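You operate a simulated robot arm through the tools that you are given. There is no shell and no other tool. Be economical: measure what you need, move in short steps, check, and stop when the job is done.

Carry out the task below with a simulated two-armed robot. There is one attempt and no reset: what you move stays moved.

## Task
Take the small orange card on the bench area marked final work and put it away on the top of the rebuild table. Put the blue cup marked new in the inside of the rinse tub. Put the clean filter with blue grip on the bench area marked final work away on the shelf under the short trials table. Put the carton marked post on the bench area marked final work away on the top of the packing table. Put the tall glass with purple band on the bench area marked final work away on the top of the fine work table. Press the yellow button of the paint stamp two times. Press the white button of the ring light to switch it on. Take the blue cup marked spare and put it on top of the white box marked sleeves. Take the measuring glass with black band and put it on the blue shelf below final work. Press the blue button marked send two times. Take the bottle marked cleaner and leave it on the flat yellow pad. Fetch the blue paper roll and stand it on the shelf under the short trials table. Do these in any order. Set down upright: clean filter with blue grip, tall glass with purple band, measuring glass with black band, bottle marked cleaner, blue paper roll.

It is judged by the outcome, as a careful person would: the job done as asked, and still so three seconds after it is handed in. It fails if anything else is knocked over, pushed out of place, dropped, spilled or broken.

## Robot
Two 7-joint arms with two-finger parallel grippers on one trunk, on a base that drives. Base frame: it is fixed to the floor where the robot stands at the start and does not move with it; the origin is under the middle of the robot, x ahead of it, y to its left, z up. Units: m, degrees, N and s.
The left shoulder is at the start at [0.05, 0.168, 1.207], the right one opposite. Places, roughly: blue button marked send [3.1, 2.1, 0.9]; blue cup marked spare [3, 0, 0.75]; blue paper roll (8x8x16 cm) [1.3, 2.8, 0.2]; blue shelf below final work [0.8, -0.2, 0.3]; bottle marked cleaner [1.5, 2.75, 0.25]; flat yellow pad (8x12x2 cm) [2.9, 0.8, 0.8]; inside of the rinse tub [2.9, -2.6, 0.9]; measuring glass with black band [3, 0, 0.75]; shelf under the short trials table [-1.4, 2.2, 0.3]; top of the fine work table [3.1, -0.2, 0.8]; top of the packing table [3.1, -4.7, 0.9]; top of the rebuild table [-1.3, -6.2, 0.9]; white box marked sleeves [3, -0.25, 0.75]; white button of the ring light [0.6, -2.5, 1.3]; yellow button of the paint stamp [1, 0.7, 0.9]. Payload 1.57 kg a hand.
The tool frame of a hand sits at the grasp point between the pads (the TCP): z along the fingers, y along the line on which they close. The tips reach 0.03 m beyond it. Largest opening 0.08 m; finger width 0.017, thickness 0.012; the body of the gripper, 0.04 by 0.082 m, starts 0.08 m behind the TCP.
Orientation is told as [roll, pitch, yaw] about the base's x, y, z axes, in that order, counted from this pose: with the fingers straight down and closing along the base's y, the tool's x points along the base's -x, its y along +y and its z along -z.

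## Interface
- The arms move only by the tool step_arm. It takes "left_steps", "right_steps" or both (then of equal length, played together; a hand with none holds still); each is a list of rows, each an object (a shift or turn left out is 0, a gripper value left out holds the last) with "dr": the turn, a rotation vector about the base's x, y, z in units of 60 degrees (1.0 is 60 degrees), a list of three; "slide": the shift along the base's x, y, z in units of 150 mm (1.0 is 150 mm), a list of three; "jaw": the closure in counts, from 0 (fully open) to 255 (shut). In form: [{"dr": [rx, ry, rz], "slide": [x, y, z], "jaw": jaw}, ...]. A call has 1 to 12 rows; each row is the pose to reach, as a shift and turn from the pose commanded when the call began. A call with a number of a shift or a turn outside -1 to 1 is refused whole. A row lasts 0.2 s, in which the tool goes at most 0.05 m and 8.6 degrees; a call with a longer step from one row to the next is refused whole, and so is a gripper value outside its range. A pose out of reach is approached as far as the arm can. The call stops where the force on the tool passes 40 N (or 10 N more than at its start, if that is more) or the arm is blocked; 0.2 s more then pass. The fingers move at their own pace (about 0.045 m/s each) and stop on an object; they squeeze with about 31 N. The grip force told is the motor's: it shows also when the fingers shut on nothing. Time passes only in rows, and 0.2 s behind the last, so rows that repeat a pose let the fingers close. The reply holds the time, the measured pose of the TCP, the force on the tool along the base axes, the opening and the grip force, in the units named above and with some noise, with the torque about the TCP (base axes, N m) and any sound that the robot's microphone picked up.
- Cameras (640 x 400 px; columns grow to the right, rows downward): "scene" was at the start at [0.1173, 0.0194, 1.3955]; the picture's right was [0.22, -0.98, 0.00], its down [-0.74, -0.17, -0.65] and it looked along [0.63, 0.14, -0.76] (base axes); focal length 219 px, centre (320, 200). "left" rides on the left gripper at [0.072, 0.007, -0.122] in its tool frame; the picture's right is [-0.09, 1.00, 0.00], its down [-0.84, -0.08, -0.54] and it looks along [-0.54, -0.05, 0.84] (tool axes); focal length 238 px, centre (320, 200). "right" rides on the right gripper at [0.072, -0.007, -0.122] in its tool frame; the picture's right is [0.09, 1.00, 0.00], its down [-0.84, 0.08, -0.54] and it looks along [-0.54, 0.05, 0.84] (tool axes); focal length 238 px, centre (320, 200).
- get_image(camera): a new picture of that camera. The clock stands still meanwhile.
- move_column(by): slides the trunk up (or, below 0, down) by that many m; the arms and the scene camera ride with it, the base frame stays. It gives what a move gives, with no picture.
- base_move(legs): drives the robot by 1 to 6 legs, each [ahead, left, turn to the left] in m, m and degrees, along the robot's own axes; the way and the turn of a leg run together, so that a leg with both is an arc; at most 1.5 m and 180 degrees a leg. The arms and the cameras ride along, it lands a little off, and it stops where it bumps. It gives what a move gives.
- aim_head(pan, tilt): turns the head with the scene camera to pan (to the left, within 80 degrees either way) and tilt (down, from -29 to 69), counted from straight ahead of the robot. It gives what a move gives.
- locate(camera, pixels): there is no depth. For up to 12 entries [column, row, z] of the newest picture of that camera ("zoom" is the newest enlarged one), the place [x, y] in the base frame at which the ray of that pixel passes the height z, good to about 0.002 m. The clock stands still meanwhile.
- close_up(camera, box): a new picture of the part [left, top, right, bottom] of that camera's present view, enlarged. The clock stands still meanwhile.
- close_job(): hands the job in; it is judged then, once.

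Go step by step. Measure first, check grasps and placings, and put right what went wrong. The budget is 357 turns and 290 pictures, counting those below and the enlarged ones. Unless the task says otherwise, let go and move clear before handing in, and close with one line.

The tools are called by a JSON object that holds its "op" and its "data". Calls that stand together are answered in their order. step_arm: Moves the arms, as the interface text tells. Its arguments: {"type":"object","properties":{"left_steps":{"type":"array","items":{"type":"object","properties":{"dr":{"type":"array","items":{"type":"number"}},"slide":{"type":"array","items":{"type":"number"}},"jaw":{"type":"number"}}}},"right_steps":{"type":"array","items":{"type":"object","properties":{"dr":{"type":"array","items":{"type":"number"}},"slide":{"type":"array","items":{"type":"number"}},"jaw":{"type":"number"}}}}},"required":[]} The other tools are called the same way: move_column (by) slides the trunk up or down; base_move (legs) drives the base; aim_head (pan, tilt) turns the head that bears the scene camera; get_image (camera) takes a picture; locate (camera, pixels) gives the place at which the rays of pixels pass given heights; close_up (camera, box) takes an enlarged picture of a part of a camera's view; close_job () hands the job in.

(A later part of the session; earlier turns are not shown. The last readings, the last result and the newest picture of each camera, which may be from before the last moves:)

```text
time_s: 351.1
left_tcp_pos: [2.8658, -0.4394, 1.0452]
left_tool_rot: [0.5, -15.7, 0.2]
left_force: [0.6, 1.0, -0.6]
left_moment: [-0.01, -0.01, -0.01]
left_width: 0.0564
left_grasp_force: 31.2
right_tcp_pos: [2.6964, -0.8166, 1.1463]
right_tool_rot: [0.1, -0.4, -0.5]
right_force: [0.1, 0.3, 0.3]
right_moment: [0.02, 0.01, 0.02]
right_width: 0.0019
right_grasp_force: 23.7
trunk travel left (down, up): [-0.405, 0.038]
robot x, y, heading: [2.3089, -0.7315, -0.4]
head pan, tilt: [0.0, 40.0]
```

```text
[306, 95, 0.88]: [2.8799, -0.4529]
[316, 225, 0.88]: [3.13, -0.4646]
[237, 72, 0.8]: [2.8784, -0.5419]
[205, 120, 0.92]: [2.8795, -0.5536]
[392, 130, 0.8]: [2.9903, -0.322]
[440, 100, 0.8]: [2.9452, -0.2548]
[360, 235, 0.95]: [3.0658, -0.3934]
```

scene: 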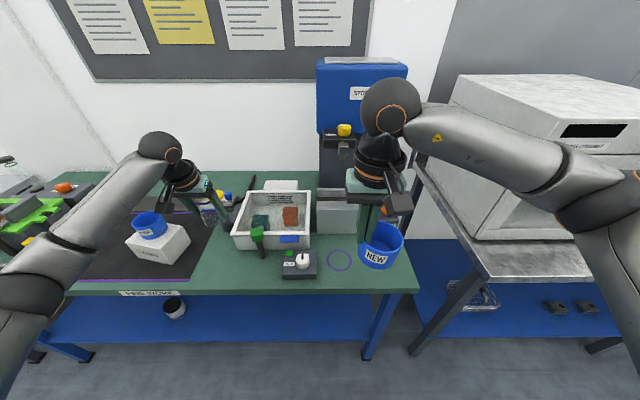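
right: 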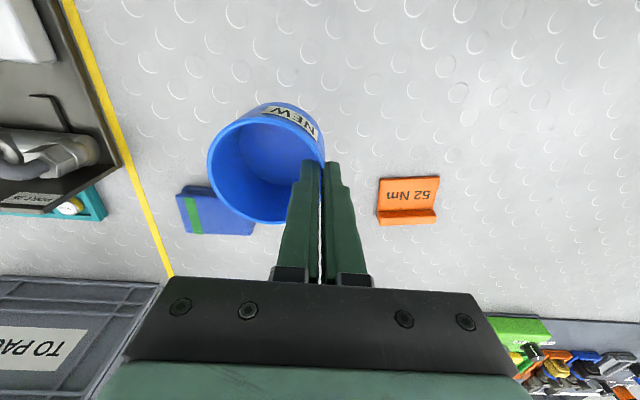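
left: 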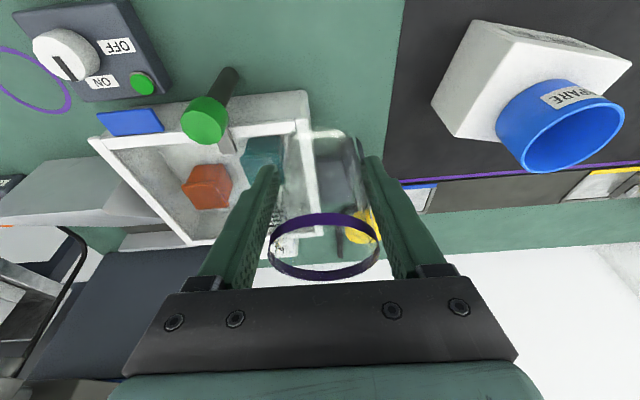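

{"op": "step_arm", "data": {"left_steps": [{"slide": [-0.1, 0.13, -0.25]}, {"slide": [-0.1, 0.13, -0.5]}, {"slide": [-0.1, 0.13, -0.75]}, {"slide": [-0.1, 0.13, -1]}]}}

{"op": "step_arm", "data": {"left_steps": [{"slide": [0, 0, -0.1]}, {"slide": [0, 0, -0.17]}, {"slide": [0, 0, -0.2]}, {"slide": [0, 0, -0.22]}, {"slide": [0, 0, -0.235]}, {"slide": [0, 0, -0.25]}]}}

{"op": "get_image", "data": {"camera": "left"}}

```text
time_s: 352.1
left_tcp_pos: [2.8501, -0.4191, 0.8958]
left_tool_rot: [0.4, -15.6, 0.3]
left_force: [0.2, -0.2, -0.6]
left_moment: [-0.03, 0.02, 0.0]
left_width: 0.0564
left_grasp_force: 31.1
right_tcp_pos: [2.6962, -0.8167, 1.1458]
right_tool_rot: [0.2, -0.3, -0.4]
right_force: [-1.4, -0.3, -1.1]
right_moment: [0.0, 0.01, 0.02]
right_width: 0.0019
right_grasp_force: 23.5
trunk travel left (down, up): [-0.405, 0.038]
robot x, y, heading: [2.3071, -0.7341, -0.5]
head pan, tilt: [0.0, 40.0]
```

```text
time_s: 353.6
left_tcp_pos: [2.8502, -0.4195, 0.8611]
left_tool_rot: [0.5, -16.1, 0.3]
left_force: [2.1, 1.8, 16.7]
left_moment: [-0.22, -0.28, 0.12]
left_width: 0.0563
left_grasp_force: 31.4
right_tcp_pos: [2.695, -0.8189, 1.1462]
right_tool_rot: [0.3, -0.4, -0.5]
right_force: [0.8, -0.5, -1.0]
right_moment: [0.01, -0.02, -0.01]
right_width: 0.0015
right_grasp_force: 22.7
trunk travel left (down, up): [-0.405, 0.038]
robot x, y, heading: [2.3052, -0.7327, -0.3]
head pan, tilt: [0.0, 40.0]
```

```text
161 pictures are left
```

left: 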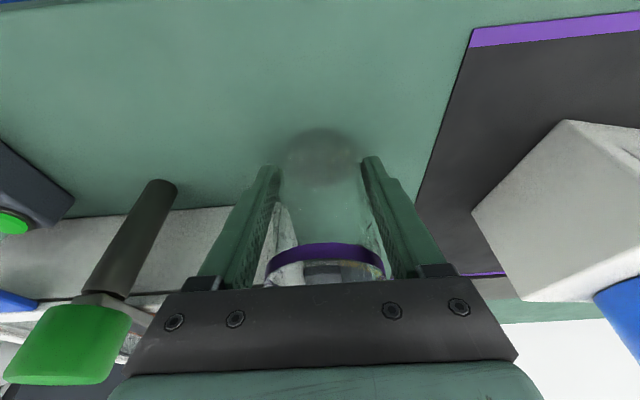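

Contact (17 N) on the bare table. I ease up, open, and withdraw upward.

{"op": "step_arm", "data": {"left_steps": [{"slide": [0, 0, 0.02]}, {"slide": [0, 0, 0.02], "jaw": 0}, {"slide": [0, 0, 0.02], "jaw": 0}, {"slide": [0, 0, 0.02], "jaw": 0}, {"slide": [-0.04, 0, 0.2]}, {"slide": [-0.08, 0, 0.45]}, {"slide": [-0.15, 0, 0.7]}, {"slide": [-0.2, 0, 1]}]}}

{"op": "get_image", "data": {"camera": "left"}}

```text
time_s: 355.4
left_tcp_pos: [2.8191, -0.4181, 1.0099]
left_tool_rot: [0.5, -15.6, 0.2]
left_force: [-0.9, 0.0, -0.4]
left_moment: [0.01, -0.03, -0.02]
left_width: 0.08
left_grasp_force: 0.2
right_tcp_pos: [2.6957, -0.8174, 1.1458]
right_tool_rot: [0.1, -0.3, -0.4]
right_force: [0.3, 0.5, -0.8]
right_moment: [0.05, 0.0, 0.01]
right_width: 0.0015
right_grasp_force: 23.2
trunk travel left (down, up): [-0.405, 0.038]
robot x, y, heading: [2.3072, -0.7339, -0.6]
head pan, tilt: [0.0, 40.0]
```

```text
160 pictures are left
```

left: 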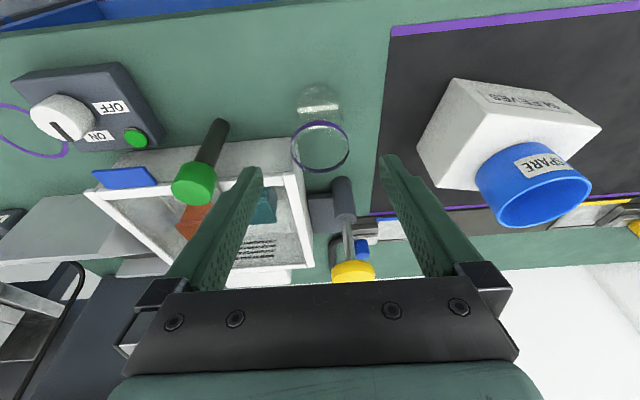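

The tall glass stands on the fine work table. On to the rinse tub: raise the left hand, back off and strafe right, looking as I go.

{"op": "step_arm", "data": {"left_steps": [{"slide": [-0.2, 0, 0.25]}, {"slide": [-0.4, 0, 0.5]}, {"slide": [-0.5, 0, 0.75]}, {"slide": [-0.6, 0, 1]}]}}

{"op": "base_move", "data": {"legs": [[-0.28, 0, 0.5], [0, -1.0, 0]]}}

{"op": "aim_head", "data": {"pan": -20, "tilt": 30}}

{"op": "get_image", "data": {"camera": "scene"}}

```text
time_s: 356.4
left_tcp_pos: [2.7286, -0.4195, 1.1596]
left_tool_rot: [0.4, -15.6, 0.2]
left_force: [-0.6, 0.9, 0.9]
left_moment: [0.04, -0.02, 0.02]
left_width: 0.0799
left_grasp_force: 0.1
right_tcp_pos: [2.6959, -0.8165, 1.1459]
right_tool_rot: [0.2, -0.5, -0.4]
right_force: [0.4, -0.6, -0.5]
right_moment: [-0.02, -0.01, -0.02]
right_width: 0.0018
right_grasp_force: 23.5
trunk travel left (down, up): [-0.405, 0.038]
robot x, y, heading: [2.3082, -0.7353, -0.2]
head pan, tilt: [0.0, 40.0]
```

```text
time_s: 363.1
left_tcp_pos: [2.4511, -1.42, 1.1594]
left_tool_rot: [0.4, -15.6, 0.7]
left_force: [-0.8, 0.1, 0.2]
left_moment: [0.0, 0.01, 0.03]
left_width: 0.0798
left_grasp_force: 0.1
right_tcp_pos: [2.4204, -1.8177, 1.1466]
right_tool_rot: [0.2, -0.2, 0.1]
right_force: [0.5, 0.1, 0.2]
right_moment: [0.01, 0.01, 0.03]
right_width: 0.0015
right_grasp_force: 23.4
trunk travel left (down, up): [-0.405, 0.038]
robot x, y, heading: [2.0324, -1.7379, -0.1]
head pan, tilt: [0.0, 40.0]
```

```text
time_s: 363.9
left_tcp_pos: [2.4508, -1.4198, 1.1583]
left_tool_rot: [0.5, -15.6, 0.6]
left_force: [0.1, -0.6, 0.2]
left_moment: [0.02, -0.01, -0.03]
left_width: 0.0799
left_grasp_force: 0.0
right_tcp_pos: [2.4202, -1.8178, 1.146]
right_tool_rot: [0.2, -0.4, 0.2]
right_force: [0.3, 0.3, -0.1]
right_moment: [0.02, 0.02, -0.03]
right_width: 0.0018
right_grasp_force: 23.6
trunk travel left (down, up): [-0.405, 0.038]
robot x, y, heading: [2.031, -1.7385, 0.2]
head pan, tilt: [-20.0, 30.0]
```

```text
159 pictures are left
```

scene: 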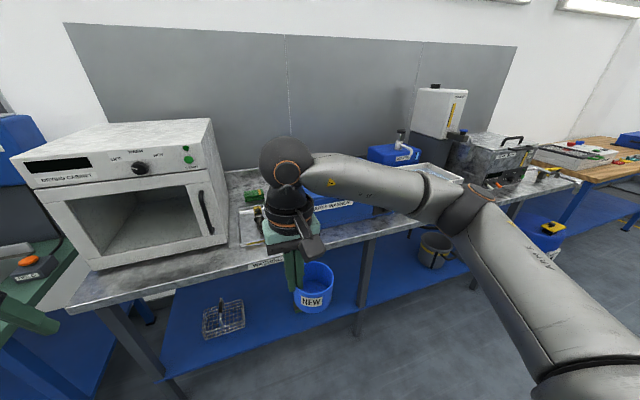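

{"op": "base_move", "data": {"legs": [[0, -0.75, 0]]}}

{"op": "aim_head", "data": {"pan": 0, "tilt": 35}}

{"op": "get_image", "data": {"camera": "scene"}}

{"op": "close_up", "data": {"camera": "scene", "box": [150, 120, 450, 280]}}

```text
time_s: 368.0
left_tcp_pos: [2.4526, -2.1764, 1.1593]
left_tool_rot: [0.5, -15.5, 0.6]
left_force: [-0.3, -0.3, 0.3]
left_moment: [0.01, -0.02, 0.01]
left_width: 0.08
left_grasp_force: 0.1
right_tcp_pos: [2.4197, -2.5729, 1.1462]
right_tool_rot: [0.1, -0.3, 0.0]
right_force: [-0.2, -0.3, 0.6]
right_moment: [-0.01, -0.01, 0.01]
right_width: 0.0017
right_grasp_force: 23.7
trunk travel left (down, up): [-0.405, 0.038]
robot x, y, heading: [2.0312, -2.4925, 0.2]
head pan, tilt: [-20.0, 30.0]
```

```text
time_s: 368.9
left_tcp_pos: [2.4527, -2.1744, 1.1585]
left_tool_rot: [0.5, -15.6, 0.6]
left_force: [0.3, -0.2, -0.6]
left_moment: [-0.04, -0.04, -0.01]
left_width: 0.0798
left_grasp_force: 0.1
right_tcp_pos: [2.4209, -2.5735, 1.1462]
right_tool_rot: [0.3, -0.2, 0.0]
right_force: [0.6, 0.2, -1.1]
right_moment: [0.02, 0.0, 0.01]
right_width: 0.0017
right_grasp_force: 23.6
trunk travel left (down, up): [-0.405, 0.038]
robot x, y, heading: [2.0347, -2.495, 0.1]
head pan, tilt: [0.0, 35.0]
```

```text
158 pictures are left
```

scene: 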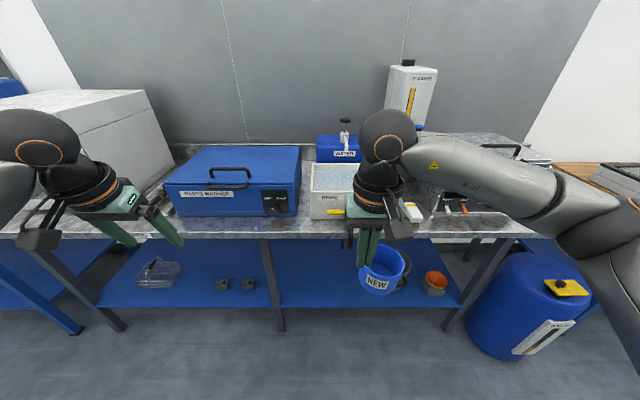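

```text
2.13 times, centred on (300, 200) of scene
```

zoom: 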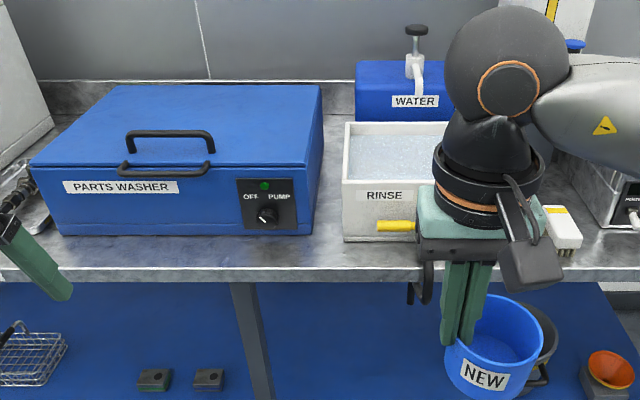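

The RINSE tub is at zoom (400,175). I locate its rim and approach.

{"op": "locate", "data": {"camera": "zoom", "pixels": [[344, 181, 0.98], [350, 123, 0.98], [344, 240, 0.88], [440, 262, 0.88], [344, 181, 1.0], [450, 123, 0.98]]}}

{"op": "base_move", "data": {"legs": [[0.22, -0.06, 0]]}}

{"op": "get_image", "data": {"camera": "right"}}

{"op": "get_image", "data": {"camera": "scene"}}

```text
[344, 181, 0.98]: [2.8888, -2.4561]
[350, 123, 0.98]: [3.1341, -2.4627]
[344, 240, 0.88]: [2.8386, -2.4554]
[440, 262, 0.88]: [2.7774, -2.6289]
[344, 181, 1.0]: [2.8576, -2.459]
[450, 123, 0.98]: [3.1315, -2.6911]
```

```text
time_s: 370.6
left_tcp_pos: [2.6754, -2.2367, 1.1597]
left_tool_rot: [0.5, -15.6, 0.4]
left_force: [-0.2, -0.7, -0.1]
left_moment: [0.0, 0.01, 0.01]
left_width: 0.0802
left_grasp_force: 0.0
right_tcp_pos: [2.6432, -2.6349, 1.146]
right_tool_rot: [0.2, -0.3, -0.1]
right_force: [0.4, -0.7, -0.2]
right_moment: [0.03, 0.0, -0.01]
right_width: 0.0021
right_grasp_force: 23.6
trunk travel left (down, up): [-0.405, 0.038]
robot x, y, heading: [2.2541, -2.5515, -0.1]
head pan, tilt: [0.0, 35.0]
```

```text
156 pictures are left
```

right: 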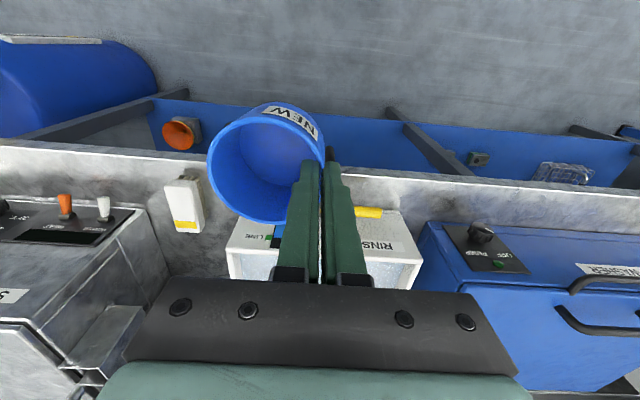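

```text
155 pictures are left
```

scene: 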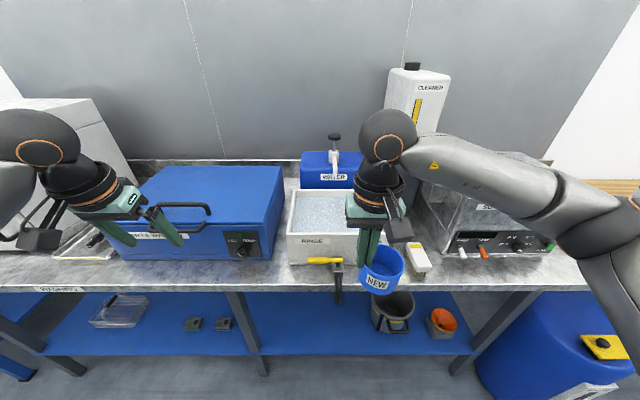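

{"op": "locate", "data": {"camera": "scene", "pixels": [[287, 235, 0.96], [287, 235, 0.98], [287, 235, 1.0], [290, 265, 0.88], [290, 265, 0.9], [294, 190, 0.98], [355, 190, 0.98], [357, 266, 0.88]]}}

{"op": "locate", "data": {"camera": "right", "pixels": [[232, 250, 0.98], [418, 257, 0.98], [246, 220, 0.88], [402, 210, 0.88]]}}

```text
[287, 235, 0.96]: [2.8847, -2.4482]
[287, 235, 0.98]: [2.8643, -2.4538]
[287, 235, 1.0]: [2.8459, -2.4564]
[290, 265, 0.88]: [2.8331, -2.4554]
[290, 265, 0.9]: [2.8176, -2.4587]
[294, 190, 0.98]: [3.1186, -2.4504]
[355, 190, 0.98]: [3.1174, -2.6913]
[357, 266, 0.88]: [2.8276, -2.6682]
```

```text
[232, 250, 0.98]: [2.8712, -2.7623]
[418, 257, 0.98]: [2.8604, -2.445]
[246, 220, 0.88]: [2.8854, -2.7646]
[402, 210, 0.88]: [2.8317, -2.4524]
```

Tub: rim z≈1.02, x 2.83–3.06, y −2.765…−2.45. I raise the left hand, drive in, and bring the cup over the tub's centre.

{"op": "step_arm", "data": {"left_steps": [{"slide": [-0.1, 0, 0.2]}, {"slide": [-0.2, 0, 0.4]}, {"slide": [-0.2, 0, 0.6]}], "right_steps": [{"slide": [0, 0, 0.1]}, {"slide": [0, 0, 0.2]}, {"slide": [0, 0, 0.2]}]}}

{"op": "base_move", "data": {"legs": [[0.16, 0.06, 0]]}}

{"op": "step_arm", "data": {"right_steps": [{"slide": [0.25, 0, 0]}, {"slide": [0.5, 0, 0]}, {"slide": [0.75, 0, 0]}, {"slide": [0.9, 0, 0]}]}}

{"op": "get_image", "data": {"camera": "right"}}

{"op": "get_image", "data": {"camera": "scene"}}

```text
time_s: 371.4
left_tcp_pos: [2.6442, -2.2351, 1.2479]
left_tool_rot: [0.5, -15.6, 0.5]
left_force: [-0.9, 0.1, 0.7]
left_moment: [0.0, -0.01, -0.02]
left_width: 0.08
left_grasp_force: 0.0
right_tcp_pos: [2.6429, -2.6336, 1.1758]
right_tool_rot: [0.2, -0.2, -0.1]
right_force: [-0.2, -0.1, -0.1]
right_moment: [0.06, 0.0, -0.02]
right_width: 0.0015
right_grasp_force: 23.4
trunk travel left (down, up): [-0.405, 0.038]
robot x, y, heading: [2.2504, -2.5492, 0.1]
head pan, tilt: [0.0, 35.0]
```

```text
time_s: 372.8
left_tcp_pos: [2.8035, -2.1757, 1.247]
left_tool_rot: [0.5, -15.6, 0.4]
left_force: [0.6, -0.1, -1.2]
left_moment: [-0.02, 0.01, 0.0]
left_width: 0.08
left_grasp_force: 0.1
right_tcp_pos: [2.8007, -2.575, 1.1755]
right_tool_rot: [0.2, -0.2, -0.2]
right_force: [0.9, 0.2, -0.5]
right_moment: [0.0, 0.03, 0.0]
right_width: 0.0015
right_grasp_force: 23.6
trunk travel left (down, up): [-0.405, 0.038]
robot x, y, heading: [2.4088, -2.4952, -0.0]
head pan, tilt: [0.0, 35.0]
```

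```text
time_s: 373.8
left_tcp_pos: [2.8028, -2.1765, 1.249]
left_tool_rot: [0.5, -15.6, 0.4]
left_force: [1.3, -1.3, 0.8]
left_moment: [0.0, 0.01, 0.01]
left_width: 0.0799
left_grasp_force: 0.1
right_tcp_pos: [2.9352, -2.5737, 1.1753]
right_tool_rot: [0.2, -0.4, -0.1]
right_force: [-1.1, 0.5, 0.6]
right_moment: [0.0, 0.03, 0.0]
right_width: 0.0015
right_grasp_force: 23.6
trunk travel left (down, up): [-0.405, 0.038]
robot x, y, heading: [2.4079, -2.4956, -0.1]
head pan, tilt: [0.0, 35.0]
```

```text
154 pictures are left
```

right: 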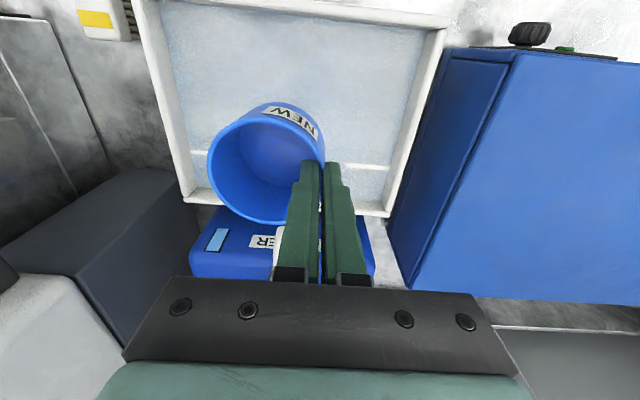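

```text
153 pictures are left
```

scene: 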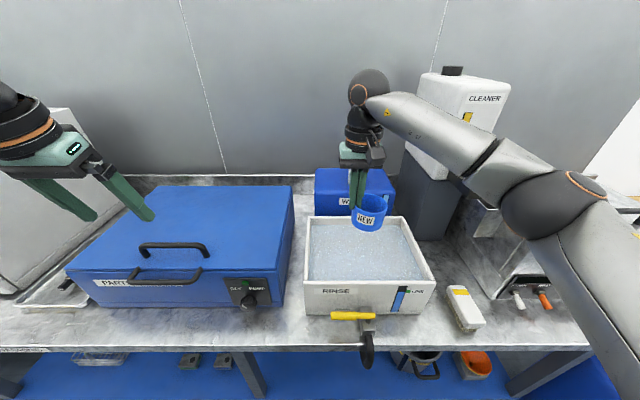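

{"op": "locate", "data": {"camera": "scene", "pixels": [[305, 285, 1.02], [435, 282, 1.02], [308, 218, 1.02], [405, 218, 1.02], [305, 315, 0.88]]}}

{"op": "locate", "data": {"camera": "right", "pixels": [[190, 205, 1.02], [388, 217, 1.02], [150, 20, 1.02], [435, 40, 1.02]]}}

```text
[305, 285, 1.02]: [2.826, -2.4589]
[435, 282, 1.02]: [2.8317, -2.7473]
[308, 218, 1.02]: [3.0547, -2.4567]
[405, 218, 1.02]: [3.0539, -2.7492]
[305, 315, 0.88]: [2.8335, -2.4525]
```

```text
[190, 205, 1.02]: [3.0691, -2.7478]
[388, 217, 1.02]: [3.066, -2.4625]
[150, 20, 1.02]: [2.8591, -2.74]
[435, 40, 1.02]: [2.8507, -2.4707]
```

The cup is centred over the tub. I lower it, feeling for contact.

{"op": "step_arm", "data": {"right_steps": [{"slide": [0.03, 0.03, -0.2]}, {"slide": [0.05, 0.05, -0.4]}, {"slide": [0.05, 0.05, -0.55]}, {"slide": [0.05, 0.05, -0.65]}, {"slide": [0.05, 0.05, -0.72]}, {"slide": [0.05, 0.05, -0.79]}, {"slide": [0.05, 0.05, -0.86]}]}}

{"op": "get_image", "data": {"camera": "scene"}}

```text
time_s: 375.4
left_tcp_pos: [2.8018, -2.1767, 1.2484]
left_tool_rot: [0.5, -15.6, 0.4]
left_force: [0.1, 0.4, 0.1]
left_moment: [-0.03, -0.01, -0.02]
left_width: 0.0798
left_grasp_force: 0.1
right_tcp_pos: [2.943, -2.5662, 1.0467]
right_tool_rot: [0.2, -0.3, -0.2]
right_force: [1.1, 0.7, -0.7]
right_moment: [0.01, 0.0, 0.02]
right_width: 0.0017
right_grasp_force: 22.9
trunk travel left (down, up): [-0.405, 0.038]
robot x, y, heading: [2.4077, -2.4924, -0.1]
head pan, tilt: [0.0, 35.0]
```

```text
152 pictures are left
```

scene: 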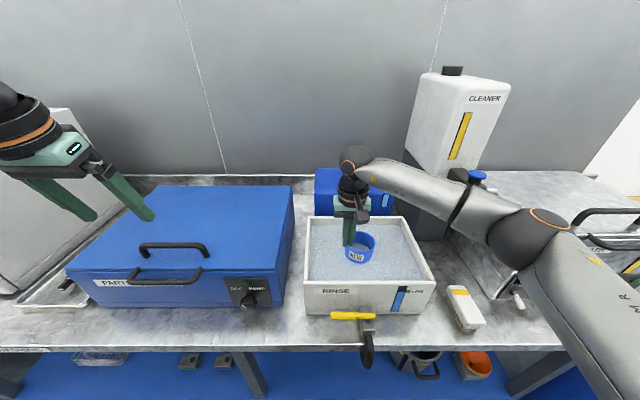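

{"op": "step_arm", "data": {"right_steps": [{"slide": [0, 0, -0.05]}, {"slide": [0, 0, -0.1]}, {"slide": [0, 0, -0.15]}, {"slide": [0, 0, -0.2]}, {"slide": [0, 0, -0.25]}, {"slide": [0, 0, -0.3]}]}}

{"op": "get_image", "data": {"camera": "right"}}

```text
time_s: 376.8
left_tcp_pos: [2.8031, -2.1769, 1.2468]
left_tool_rot: [0.5, -15.6, 0.4]
left_force: [-0.5, -0.3, -0.8]
left_moment: [-0.01, -0.01, 0.01]
left_width: 0.08
left_grasp_force: 0.0
right_tcp_pos: [2.9413, -2.5671, 1.0023]
right_tool_rot: [0.2, -0.3, -0.2]
right_force: [0.1, 0.0, -0.4]
right_moment: [0.01, -0.05, -0.02]
right_width: 0.0016
right_grasp_force: 24.0
trunk travel left (down, up): [-0.405, 0.038]
robot x, y, heading: [2.4109, -2.4924, -0.1]
head pan, tilt: [0.0, 35.0]
```

```text
151 pictures are left
```

right: 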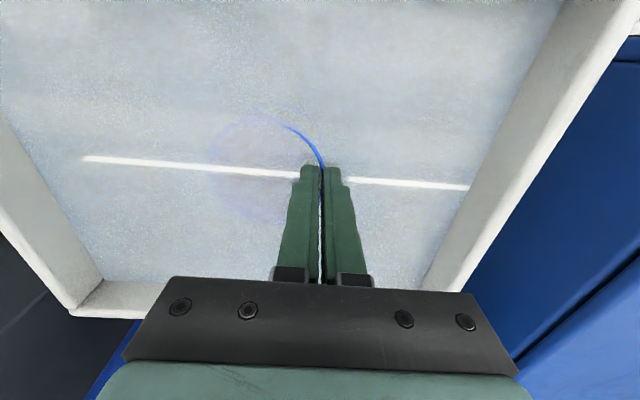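

The water surface is passable; the cup is at rim level. I go on to the floor.

{"op": "step_arm", "data": {"right_steps": [{"slide": [0, 0, -0.04]}, {"slide": [0, 0, -0.08]}, {"slide": [0, 0, -0.12]}, {"slide": [0, 0, -0.16]}, {"slide": [0, 0, -0.19]}, {"slide": [0, 0, -0.22]}]}}

```text
time_s: 378.2
left_tcp_pos: [2.802, -2.1772, 1.2492]
left_tool_rot: [0.5, -15.5, 0.5]
left_force: [0.1, 0.8, -0.6]
left_moment: [-0.01, 0.01, 0.01]
left_width: 0.08
left_grasp_force: 0.1
right_tcp_pos: [2.943, -2.5682, 0.9698]
right_tool_rot: [0.3, -0.3, -0.2]
right_force: [-0.2, -0.3, -0.3]
right_moment: [-0.01, -0.02, 0.0]
right_width: 0.0017
right_grasp_force: 23.4
trunk travel left (down, up): [-0.405, 0.038]
robot x, y, heading: [2.4078, -2.4937, -0.2]
head pan, tilt: [0.0, 35.0]
```

{"op": "step_arm", "data": {"right_steps": [{"slide": [0, 0, -0.02]}, {"slide": [0, 0, -0.04]}, {"slide": [0, 0, -0.06]}, {"slide": [0, 0, -0.08]}, {"slide": [0, 0, -0.1]}]}}

```text
time_s: 379.4
left_tcp_pos: [2.8002, -2.1763, 1.2488]
left_tool_rot: [0.5, -15.8, 0.4]
left_force: [0.4, -0.1, -0.2]
left_moment: [0.03, 0.03, -0.02]
left_width: 0.0801
left_grasp_force: 0.1
right_tcp_pos: [2.9426, -2.5656, 0.9575]
right_tool_rot: [0.2, -0.6, -0.1]
right_force: [0.9, 4.7, 20.1]
right_moment: [-0.46, -0.04, 0.01]
right_width: 0.0024
right_grasp_force: 23.8
trunk travel left (down, up): [-0.405, 0.038]
robot x, y, heading: [2.4096, -2.4933, -0.2]
head pan, tilt: [0.0, 35.0]
```

Floor contact (20 N). I release and lift straight out.

{"op": "step_arm", "data": {"right_steps": [{"slide": [0, 0, 0.02]}, {"slide": [0, 0, 0.02], "jaw": 140}, {"slide": [0, 0, 0.02], "jaw": 140}, {"slide": [0, 0, 0.02], "jaw": 140}, {"slide": [0, 0, 0.15]}, {"slide": [0, 0, 0.35]}, {"slide": [0, 0, 0.65]}, {"slide": [0, 0, 0.95]}]}}

{"op": "step_arm", "data": {"right_steps": [{"slide": [0, 0, 0.25]}, {"slide": [-0.1, 0, 0.5]}, {"slide": [-0.3, 0, 0.6]}, {"slide": [-0.6, 0, 0.7]}]}}

{"op": "close_up", "data": {"camera": "scene", "box": [280, 180, 460, 320]}}

```text
time_s: 381.2
left_tcp_pos: [2.8021, -2.1763, 1.2475]
left_tool_rot: [0.5, -15.7, 0.4]
left_force: [-0.1, 0.4, -0.2]
left_moment: [0.0, 0.04, 0.02]
left_width: 0.0799
left_grasp_force: 0.0
right_tcp_pos: [2.9418, -2.5683, 1.098]
right_tool_rot: [0.2, -0.3, -0.1]
right_force: [0.0, -0.7, -0.4]
right_moment: [-0.01, 0.0, 0.02]
right_width: 0.0361
right_grasp_force: 0.1
trunk travel left (down, up): [-0.405, 0.038]
robot x, y, heading: [2.4085, -2.4946, -0.0]
head pan, tilt: [0.0, 35.0]
```

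```text
time_s: 382.2
left_tcp_pos: [2.8019, -2.1765, 1.2486]
left_tool_rot: [0.5, -15.6, 0.4]
left_force: [0.1, 0.2, 0.2]
left_moment: [0.01, -0.03, 0.01]
left_width: 0.0802
left_grasp_force: 0.0
right_tcp_pos: [2.8508, -2.5673, 1.2024]
right_tool_rot: [0.2, -0.4, -0.2]
right_force: [-0.2, 0.1, -0.1]
right_moment: [0.02, -0.02, 0.0]
right_width: 0.036
right_grasp_force: 0.1
trunk travel left (down, up): [-0.405, 0.038]
robot x, y, heading: [2.4097, -2.4919, -0.1]
head pan, tilt: [0.0, 35.0]
```

```text
2.86 times, centred on (370, 250) of scene
```

zoom: 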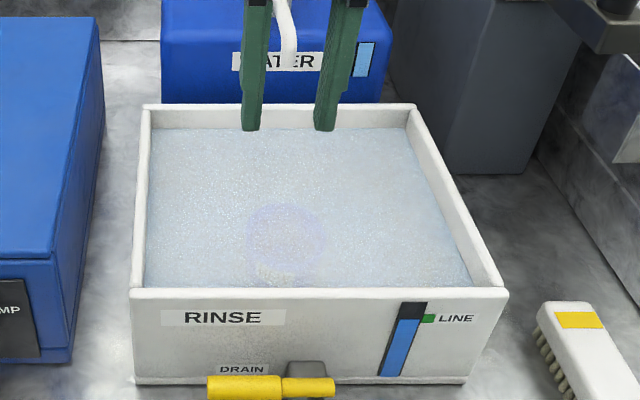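

The cup lies in the tub. Now to the paint stamp from the far aisle: back off, turn around, strafe north.

{"op": "base_move", "data": {"legs": [[-0.36, 0, 0], [0, 0, 180], [0, -1.5, 0], [0, -1.5, 0]]}}

{"op": "aim_head", "data": {"pan": 0, "tilt": 35}}

{"op": "get_image", "data": {"camera": "scene"}}

```text
time_s: 406.0
left_tcp_pos: [1.7219, 0.2131, 1.2486]
left_tool_rot: [0.6, -15.6, 179.2]
left_force: [0.6, 0.2, -0.8]
left_moment: [-0.05, 0.01, 0.02]
left_width: 0.0799
left_grasp_force: 0.2
right_tcp_pos: [1.6803, 0.605, 1.2006]
right_tool_rot: [0.2, -0.3, 178.7]
right_force: [0.9, -0.7, 0.8]
right_moment: [0.0, -0.01, 0.0]
right_width: 0.0361
right_grasp_force: 0.1
trunk travel left (down, up): [-0.405, 0.038]
robot x, y, heading: [2.1225, 0.5224, 178.3]
head pan, tilt: [0.0, 35.0]
```

```text
time_s: 406.6
left_tcp_pos: [1.7209, 0.2141, 1.2471]
left_tool_rot: [0.4, -15.6, 179.2]
left_force: [-0.3, 0.5, 0.3]
left_moment: [0.02, -0.01, -0.01]
left_width: 0.0797
left_grasp_force: 0.0
right_tcp_pos: [1.681, 0.6048, 1.2008]
right_tool_rot: [0.2, -0.4, 178.7]
right_force: [-0.1, -0.5, 0.1]
right_moment: [0.02, -0.01, -0.02]
right_width: 0.0361
right_grasp_force: 0.1
trunk travel left (down, up): [-0.405, 0.038]
robot x, y, heading: [2.1214, 0.5212, 178.7]
head pan, tilt: [0.0, 35.0]
```

```text
149 pictures are left
```

scene: 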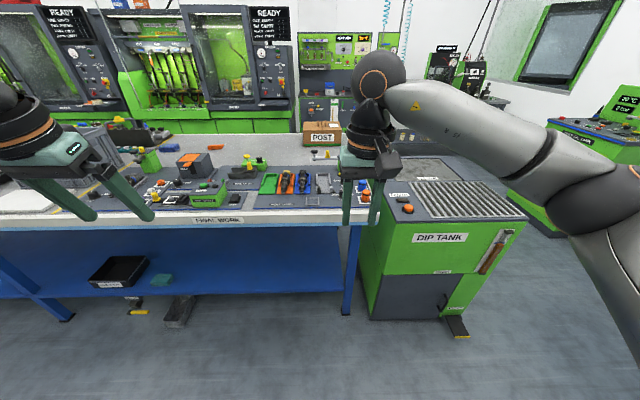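

{"op": "base_move", "data": {"legs": [[0.2, 0, 1.5]]}}

{"op": "get_image", "data": {"camera": "scene"}}

{"op": "close_up", "data": {"camera": "scene", "box": [240, 130, 440, 230]}}

```text
time_s: 408.2
left_tcp_pos: [1.5313, 0.2045, 1.2484]
left_tool_rot: [0.6, -15.7, -179.3]
left_force: [-0.2, -1.0, -0.4]
left_moment: [-0.01, -0.02, 0.01]
left_width: 0.0799
left_grasp_force: 0.0
right_tcp_pos: [1.4803, 0.5956, 1.2008]
right_tool_rot: [0.3, -0.3, -179.8]
right_force: [-0.8, 0.0, 0.5]
right_moment: [-0.01, -0.01, -0.02]
right_width: 0.0364
right_grasp_force: 0.0
trunk travel left (down, up): [-0.405, 0.038]
robot x, y, heading: [1.9236, 0.5226, -179.7]
head pan, tilt: [0.0, 35.0]
```

```text
148 pictures are left
```

scene: 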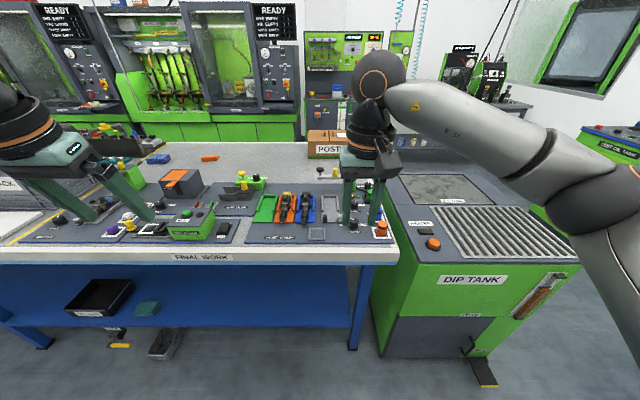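

```text
3.20 times, centred on (340, 180) of scene
```

zoom: 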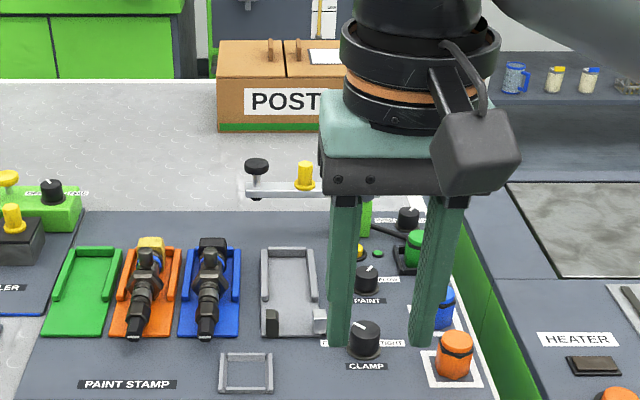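

{"op": "get_image", "data": {"camera": "right"}}

{"op": "step_arm", "data": {"right_steps": [{"slide": [0, 0.2, 0.2]}, {"slide": [0, 0.5, 0.4]}, {"slide": [0, 0.75, 0.5]}, {"slide": [0, 1, 0.6]}]}}

{"op": "close_up", "data": {"camera": "scene", "box": [290, 150, 420, 250]}}

```text
146 pictures are left
```

right: 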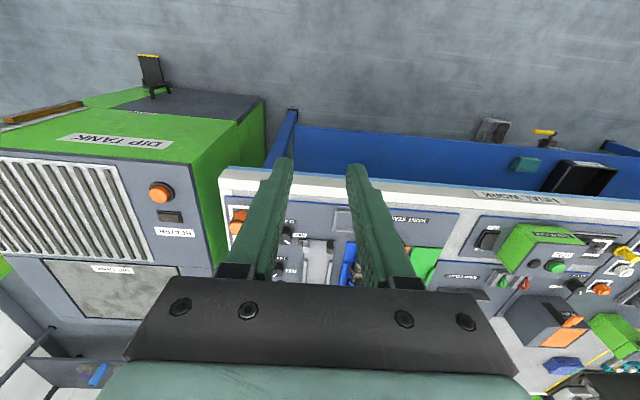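

```text
refused: row 2 steps farther than a row can; nothing moved
```

```text
4.00 times, centred on (355, 200) of scene
```

zoom: 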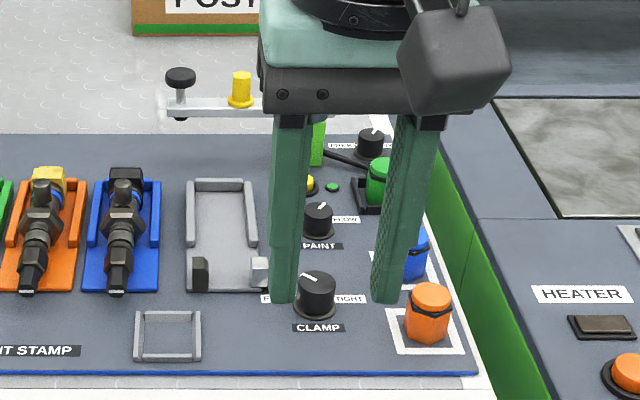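

{"op": "step_arm", "data": {"right_steps": [{"slide": [0, 0.2, 0.15]}, {"slide": [0, 0.45, 0.3]}, {"slide": [0, 0.7, 0.45]}, {"slide": [0, 0.95, 0.6]}]}}

{"op": "close_up", "data": {"camera": "scene", "box": [290, 150, 420, 250]}}

```text
time_s: 409.2
left_tcp_pos: [1.5311, 0.2052, 1.2498]
left_tool_rot: [0.4, -15.7, -179.3]
left_force: [0.0, -0.3, 0.1]
left_moment: [-0.02, 0.02, -0.02]
left_width: 0.0799
left_grasp_force: 0.0
right_tcp_pos: [1.4808, 0.7386, 1.2907]
right_tool_rot: [0.2, -0.4, -179.9]
right_force: [-0.3, 0.5, 0.4]
right_moment: [-0.02, -0.01, 0.01]
right_width: 0.0363
right_grasp_force: 0.0
trunk travel left (down, up): [-0.405, 0.038]
robot x, y, heading: [1.9207, 0.5254, -179.9]
head pan, tilt: [0.0, 35.0]
```

```text
4.00 times, centred on (355, 200) of scene
```

zoom: 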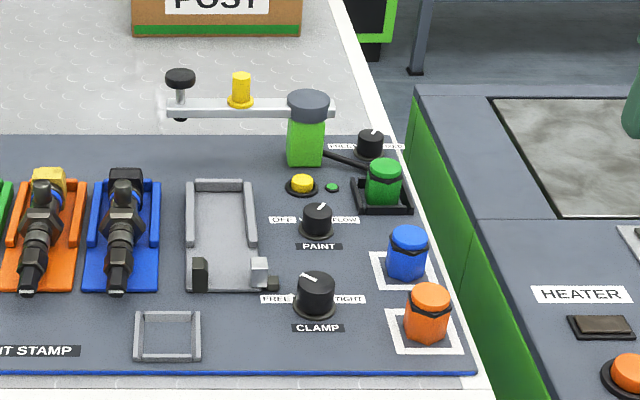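

The yellow button is at zoom (302,184), in front of the green post. I locate it and the post.

{"op": "locate", "data": {"camera": "zoom", "pixels": [[302, 183, 0.92], [302, 183, 0.93], [302, 183, 0.94], [305, 163, 0.91], [308, 100, 1.0], [332, 187, 0.92], [318, 205, 0.94], [240, 75, 1.02]]}}

{"op": "get_image", "data": {"camera": "right"}}

```text
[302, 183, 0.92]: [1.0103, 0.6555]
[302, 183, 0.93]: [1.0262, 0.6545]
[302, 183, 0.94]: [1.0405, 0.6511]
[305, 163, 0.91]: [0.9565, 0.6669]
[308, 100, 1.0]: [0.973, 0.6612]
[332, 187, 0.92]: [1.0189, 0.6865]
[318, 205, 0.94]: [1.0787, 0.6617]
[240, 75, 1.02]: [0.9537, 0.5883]
```

```text
143 pictures are left
```

right: 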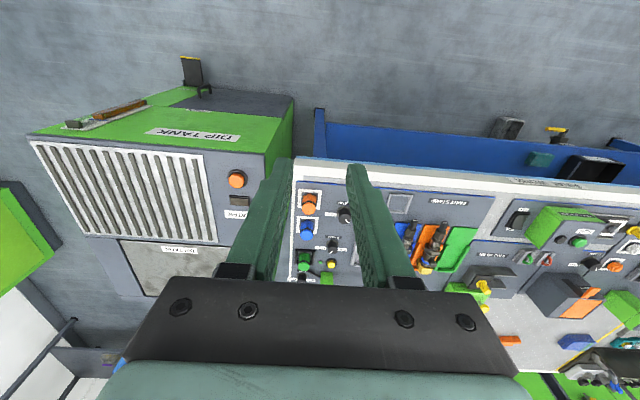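

{"op": "locate", "data": {"camera": "right", "pixels": [[331, 264, 0.9], [331, 264, 0.92], [331, 264, 0.94]]}}

{"op": "base_move", "data": {"legs": [[0.3, 0, 0]]}}

{"op": "step_arm", "data": {"right_steps": [{"slide": [-0.1, -0.1, -0.2], "jaw": 255}, {"slide": [-0.2, -0.2, -0.4], "jaw": 255}, {"slide": [-0.3, -0.4, -0.6], "jaw": 255}, {"slide": [-0.4, -0.57, -0.8], "jaw": 255}]}}

{"op": "get_image", "data": {"camera": "right"}}

{"op": "get_image", "data": {"camera": "scene"}}

```text
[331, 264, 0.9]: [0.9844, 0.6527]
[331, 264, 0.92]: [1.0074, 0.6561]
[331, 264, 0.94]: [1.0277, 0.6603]
```

```text
time_s: 411.2
left_tcp_pos: [1.2315, 0.2023, 1.2481]
left_tool_rot: [0.5, -15.6, -179.0]
left_force: [1.0, -0.4, -0.3]
left_moment: [0.0, -0.01, -0.01]
left_width: 0.0801
left_grasp_force: 0.0
right_tcp_pos: [1.1805, 0.7335, 1.2901]
right_tool_rot: [0.3, -0.4, -179.7]
right_force: [0.1, 0.9, 0.5]
right_moment: [-0.01, -0.03, 0.02]
right_width: 0.0363
right_grasp_force: 0.0
trunk travel left (down, up): [-0.405, 0.038]
robot x, y, heading: [1.6214, 0.5203, -179.9]
head pan, tilt: [0.0, 35.0]
```

```text
time_s: 412.2
left_tcp_pos: [1.232, 0.203, 1.2481]
left_tool_rot: [0.4, -15.5, -179.0]
left_force: [0.1, -0.1, -0.7]
left_moment: [0.01, 0.03, 0.01]
left_width: 0.0799
left_grasp_force: 0.0
right_tcp_pos: [1.1201, 0.6484, 1.1715]
right_tool_rot: [0.2, -0.4, -179.7]
right_force: [0.8, -0.5, 0.4]
right_moment: [-0.02, -0.03, -0.01]
right_width: 0.0002
right_grasp_force: 22.1
trunk travel left (down, up): [-0.405, 0.038]
robot x, y, heading: [1.6244, 0.5239, -179.7]
head pan, tilt: [0.0, 35.0]
```

```text
142 pictures are left
```

right: 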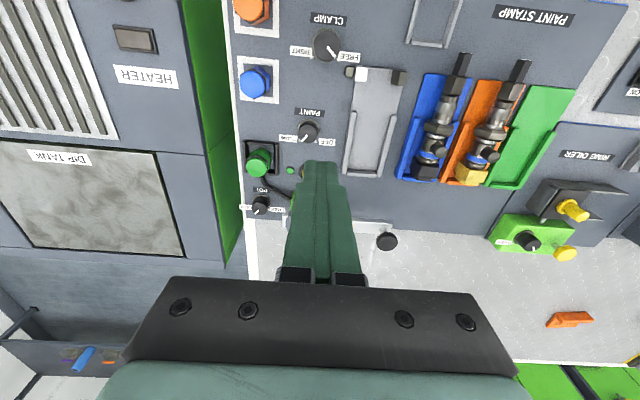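

```text
141 pictures are left
```

scene: 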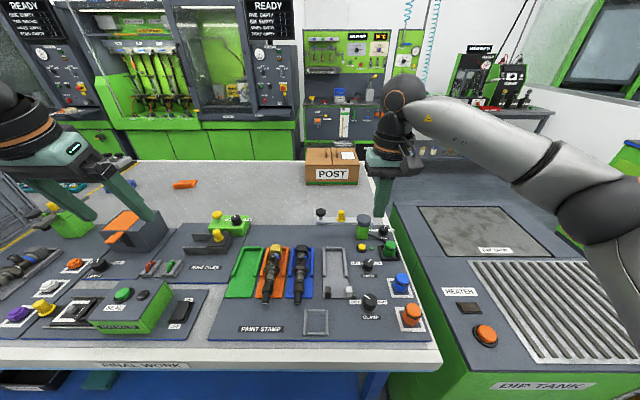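

{"op": "close_up", "data": {"camera": "scene", "box": [310, 190, 430, 290]}}

{"op": "locate", "data": {"camera": "scene", "pixels": [[361, 246, 0.918]]}}

```text
4.00 times, centred on (370, 240) of scene
```

zoom: 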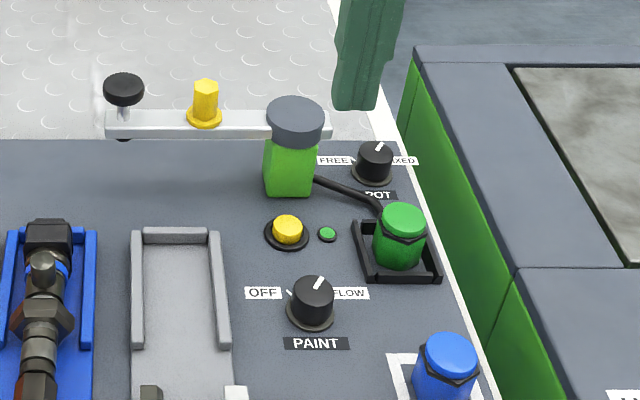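

```text
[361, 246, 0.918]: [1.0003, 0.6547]
```

{"op": "locate", "data": {"camera": "zoom", "pixels": [[288, 228, 0.915], [288, 228, 0.925], [290, 194, 0.905], [294, 118, 1.0], [315, 300, 0.93], [400, 215, 0.97]]}}

{"op": "locate", "data": {"camera": "right", "pixels": [[303, 171, 0.918], [310, 130, 0.93], [260, 160, 0.95]]}}

```text
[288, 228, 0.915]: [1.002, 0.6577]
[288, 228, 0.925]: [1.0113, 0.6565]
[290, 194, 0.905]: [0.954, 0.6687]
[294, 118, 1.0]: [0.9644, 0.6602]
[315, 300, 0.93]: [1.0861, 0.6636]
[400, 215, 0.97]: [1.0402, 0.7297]
```

```text
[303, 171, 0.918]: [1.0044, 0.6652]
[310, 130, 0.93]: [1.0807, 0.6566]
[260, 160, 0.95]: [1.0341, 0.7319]
```

Button ≈ (1.005,0.657,0.918). I drive 6 cm closer and descend above it.

{"op": "base_move", "data": {"legs": [[0.06, 0, 0]]}}

{"op": "step_arm", "data": {"right_steps": [{"slide": [-0.2, 0.04, -0.2]}, {"slide": [-0.367, 0.06, -0.4]}, {"slide": [-0.367, 0.06, -0.65]}, {"slide": [-0.367, 0.06, -0.9]}]}}

{"op": "get_image", "data": {"camera": "right"}}

{"op": "close_up", "data": {"camera": "scene", "box": [310, 190, 430, 290]}}

```text
time_s: 413.2
left_tcp_pos: [1.1709, 0.2033, 1.2478]
left_tool_rot: [0.5, -15.7, -179.2]
left_force: [-0.3, 0.2, 0.6]
left_moment: [0.0, -0.02, -0.01]
left_width: 0.08
left_grasp_force: 0.0
right_tcp_pos: [1.0603, 0.6489, 1.1707]
right_tool_rot: [0.2, -0.3, -179.7]
right_force: [-0.2, 0.0, 0.1]
right_moment: [-0.01, -0.02, 0.0]
right_width: 0.0
right_grasp_force: 21.6
trunk travel left (down, up): [-0.405, 0.038]
robot x, y, heading: [1.5639, 0.5201, -179.9]
head pan, tilt: [0.0, 35.0]
```

```text
time_s: 414.2
left_tcp_pos: [1.1724, 0.2031, 1.2488]
left_tool_rot: [0.5, -15.5, -179.3]
left_force: [0.2, 0.5, 0.1]
left_moment: [-0.02, -0.02, -0.01]
left_width: 0.0799
left_grasp_force: 0.1
right_tcp_pos: [1.0055, 0.6582, 1.037]
right_tool_rot: [0.1, -0.4, -179.8]
right_force: [0.3, 0.3, -0.4]
right_moment: [-0.01, -0.01, 0.01]
right_width: 0.0002
right_grasp_force: 21.4
trunk travel left (down, up): [-0.405, 0.038]
robot x, y, heading: [1.5638, 0.5251, -179.9]
head pan, tilt: [0.0, 35.0]
```

```text
139 pictures are left
```

right: 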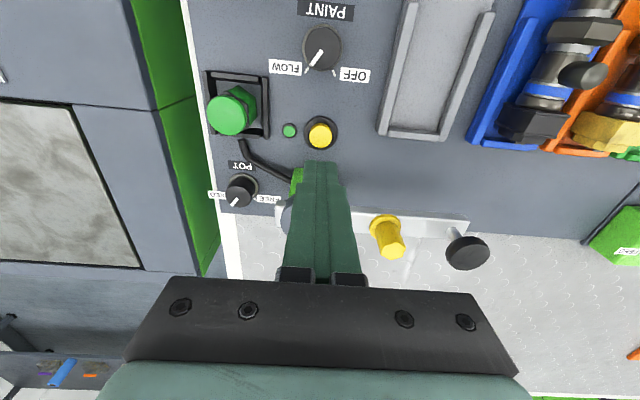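

```text
4.00 times, centred on (370, 240) of scene
```

zoom: 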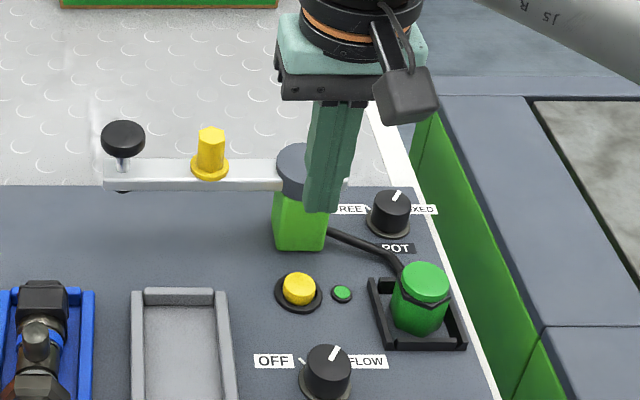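

{"op": "locate", "data": {"camera": "right", "pixels": [[320, 133, 0.91], [320, 133, 0.92], [320, 133, 0.93], [290, 215, 0.99]]}}

{"op": "locate", "data": {"camera": "zoom", "pixels": [[299, 288, 0.91], [299, 288, 0.92], [299, 288, 0.93]]}}

```text
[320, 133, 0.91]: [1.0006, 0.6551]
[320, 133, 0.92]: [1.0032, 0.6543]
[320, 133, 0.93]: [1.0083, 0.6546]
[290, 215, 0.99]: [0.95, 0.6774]
```

```text
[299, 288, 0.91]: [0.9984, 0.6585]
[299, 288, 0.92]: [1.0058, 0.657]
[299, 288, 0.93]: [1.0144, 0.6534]
```

{"op": "step_arm", "data": {"right_steps": [{"slide": [0, -0.013, -0.2]}, {"slide": [0, -0.013, -0.4]}, {"slide": [0, -0.013, -0.52]}, {"slide": [0, -0.013, -0.55]}, {"slide": [0, -0.013, -0.58]}, {"slide": [0, -0.013, -0.6]}]}}

{"op": "close_up", "data": {"camera": "scene", "box": [310, 190, 430, 290]}}

```text
time_s: 415.6
left_tcp_pos: [1.1722, 0.2032, 1.2491]
left_tool_rot: [0.4, -15.7, -179.2]
left_force: [-0.1, -0.5, 0.5]
left_moment: [0.02, 0.01, -0.01]
left_width: 0.0801
left_grasp_force: 0.1
right_tcp_pos: [1.0061, 0.6554, 0.9465]
right_tool_rot: [0.2, -0.4, -179.8]
right_force: [0.1, -0.3, -0.1]
right_moment: [-0.06, -0.03, 0.03]
right_width: 0.0
right_grasp_force: 20.7
trunk travel left (down, up): [-0.405, 0.038]
robot x, y, heading: [1.5623, 0.5238, -179.7]
head pan, tilt: [0.0, 35.0]
```

```text
4.00 times, centred on (370, 240) of scene
```

zoom: 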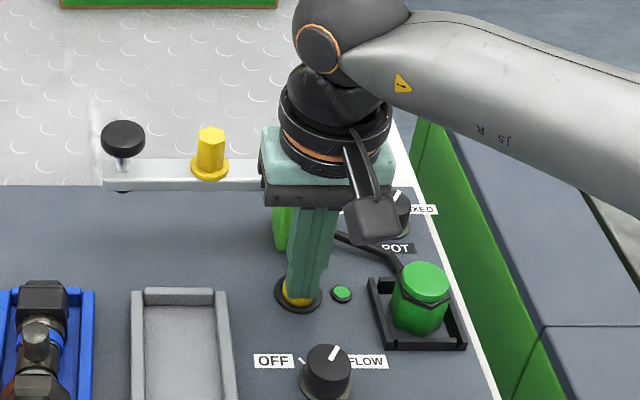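

Tip is on the button; I press in 1.5 mm steps.

{"op": "step_arm", "data": {"right_steps": [{"slide": [0, 0, -0.01]}, {"slide": [0, 0, -0.02]}, {"slide": [0, 0, -0.03]}, {"slide": [0, 0, -0.04]}]}}

```text
time_s: 416.6
left_tcp_pos: [1.1751, 0.2026, 1.2505]
left_tool_rot: [0.5, -15.8, -179.2]
left_force: [0.4, 0.4, -0.8]
left_moment: [-0.03, -0.02, -0.02]
left_width: 0.0799
left_grasp_force: 0.2
right_tcp_pos: [1.0056, 0.6546, 0.9442]
right_tool_rot: [0.2, -0.8, -179.8]
right_force: [1.5, 4.5, 21.4]
right_moment: [0.14, -0.14, 0.21]
right_width: 0.0001
right_grasp_force: 21.3
trunk travel left (down, up): [-0.405, 0.038]
robot x, y, heading: [1.5626, 0.521, -179.9]
head pan, tilt: [0.0, 35.0]
heard: click
```

Click: one press. Lift 2 cm and press again.

{"op": "step_arm", "data": {"right_steps": [{"slide": [0, 0, 0.08]}, {"slide": [0, 0, 0.16]}, {"slide": [0, 0, 0.16]}, {"slide": [0, 0, 0.08]}, {"slide": [0, 0, 0.03]}, {"slide": [0, 0, 0.015]}, {"slide": [0, 0, 0.005]}, {"slide": [0, 0, 0.0]}]}}

```text
time_s: 418.4
left_tcp_pos: [1.1746, 0.2027, 1.2513]
left_tool_rot: [0.5, -15.7, -179.2]
left_force: [-0.3, -0.2, -0.9]
left_moment: [-0.03, 0.02, -0.02]
left_width: 0.08
left_grasp_force: 0.0
right_tcp_pos: [1.0059, 0.6553, 0.9444]
right_tool_rot: [0.2, -0.8, -179.8]
right_force: [1.9, 3.3, 23.4]
right_moment: [0.15, -0.13, 0.19]
right_width: 0.0
right_grasp_force: 21.3
trunk travel left (down, up): [-0.405, 0.038]
robot x, y, heading: [1.5638, 0.5207, -179.7]
head pan, tilt: [0.0, 35.0]
heard: click
```

Second click heard. I lift clear and drive around to the front of the final work bench.

{"op": "step_arm", "data": {"right_steps": [{"slide": [0, 0, 0.25]}, {"slide": [0, 0, 0.5]}, {"slide": [0.05, 0, 0.75]}, {"slide": [0.1, 0, 1]}]}}

{"op": "step_arm", "data": {"right_steps": [{"slide": [0.2, 0, 0.2], "jaw": 0}, {"slide": [0.4, 0, 0.4], "jaw": 0}, {"slide": [0.6, 0, 0.6], "jaw": 0}, {"slide": [0.8, 0, 0.7], "jaw": 0}]}}

{"op": "base_move", "data": {"legs": [[-0.42, 0, 0], [0, -1.45, 0], [1.5, 0, 0], [0.85, 0, 0], [0, 0, 180]]}}

```text
time_s: 419.4
left_tcp_pos: [1.1733, 0.2032, 1.2493]
left_tool_rot: [0.4, -15.6, -179.2]
left_force: [0.5, -1.3, 0.6]
left_moment: [0.01, -0.02, 0.01]
left_width: 0.0798
left_grasp_force: 0.1
right_tcp_pos: [1.0215, 0.6545, 1.0919]
right_tool_rot: [0.2, -0.4, -179.8]
right_force: [0.4, 0.4, -0.3]
right_moment: [0.05, 0.04, 0.01]
right_width: 0.0003
right_grasp_force: 21.0
trunk travel left (down, up): [-0.405, 0.038]
robot x, y, heading: [1.5649, 0.5226, -179.9]
head pan, tilt: [0.0, 35.0]
```

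```text
time_s: 420.4
left_tcp_pos: [1.1718, 0.2012, 1.2494]
left_tool_rot: [0.5, -15.7, -179.2]
left_force: [-0.3, -0.2, 0.6]
left_moment: [0.0, 0.0, 0.03]
left_width: 0.08
left_grasp_force: 0.0
right_tcp_pos: [1.1421, 0.6566, 1.1968]
right_tool_rot: [0.3, -0.4, -179.7]
right_force: [0.2, 0.1, 0.0]
right_moment: [0.02, -0.01, -0.02]
right_width: 0.08
right_grasp_force: 0.0
trunk travel left (down, up): [-0.405, 0.038]
robot x, y, heading: [1.5613, 0.5244, -179.8]
head pan, tilt: [0.0, 35.0]
```

```text
time_s: 448.2
left_tcp_pos: [0.0087, 2.2667, 1.2494]
left_tool_rot: [0.5, -15.8, 0.3]
left_force: [-0.8, -0.9, -0.3]
left_moment: [0.03, -0.01, 0.03]
left_width: 0.0797
left_grasp_force: 0.0
right_tcp_pos: [0.0356, 1.8125, 1.1973]
right_tool_rot: [0.2, -0.5, -0.2]
right_force: [0.8, 0.4, -0.2]
right_moment: [-0.02, 0.04, 0.02]
right_width: 0.0799
right_grasp_force: 0.2
trunk travel left (down, up): [-0.405, 0.038]
robot x, y, heading: [-0.384, 1.9482, 0.1]
head pan, tilt: [0.0, 35.0]
```

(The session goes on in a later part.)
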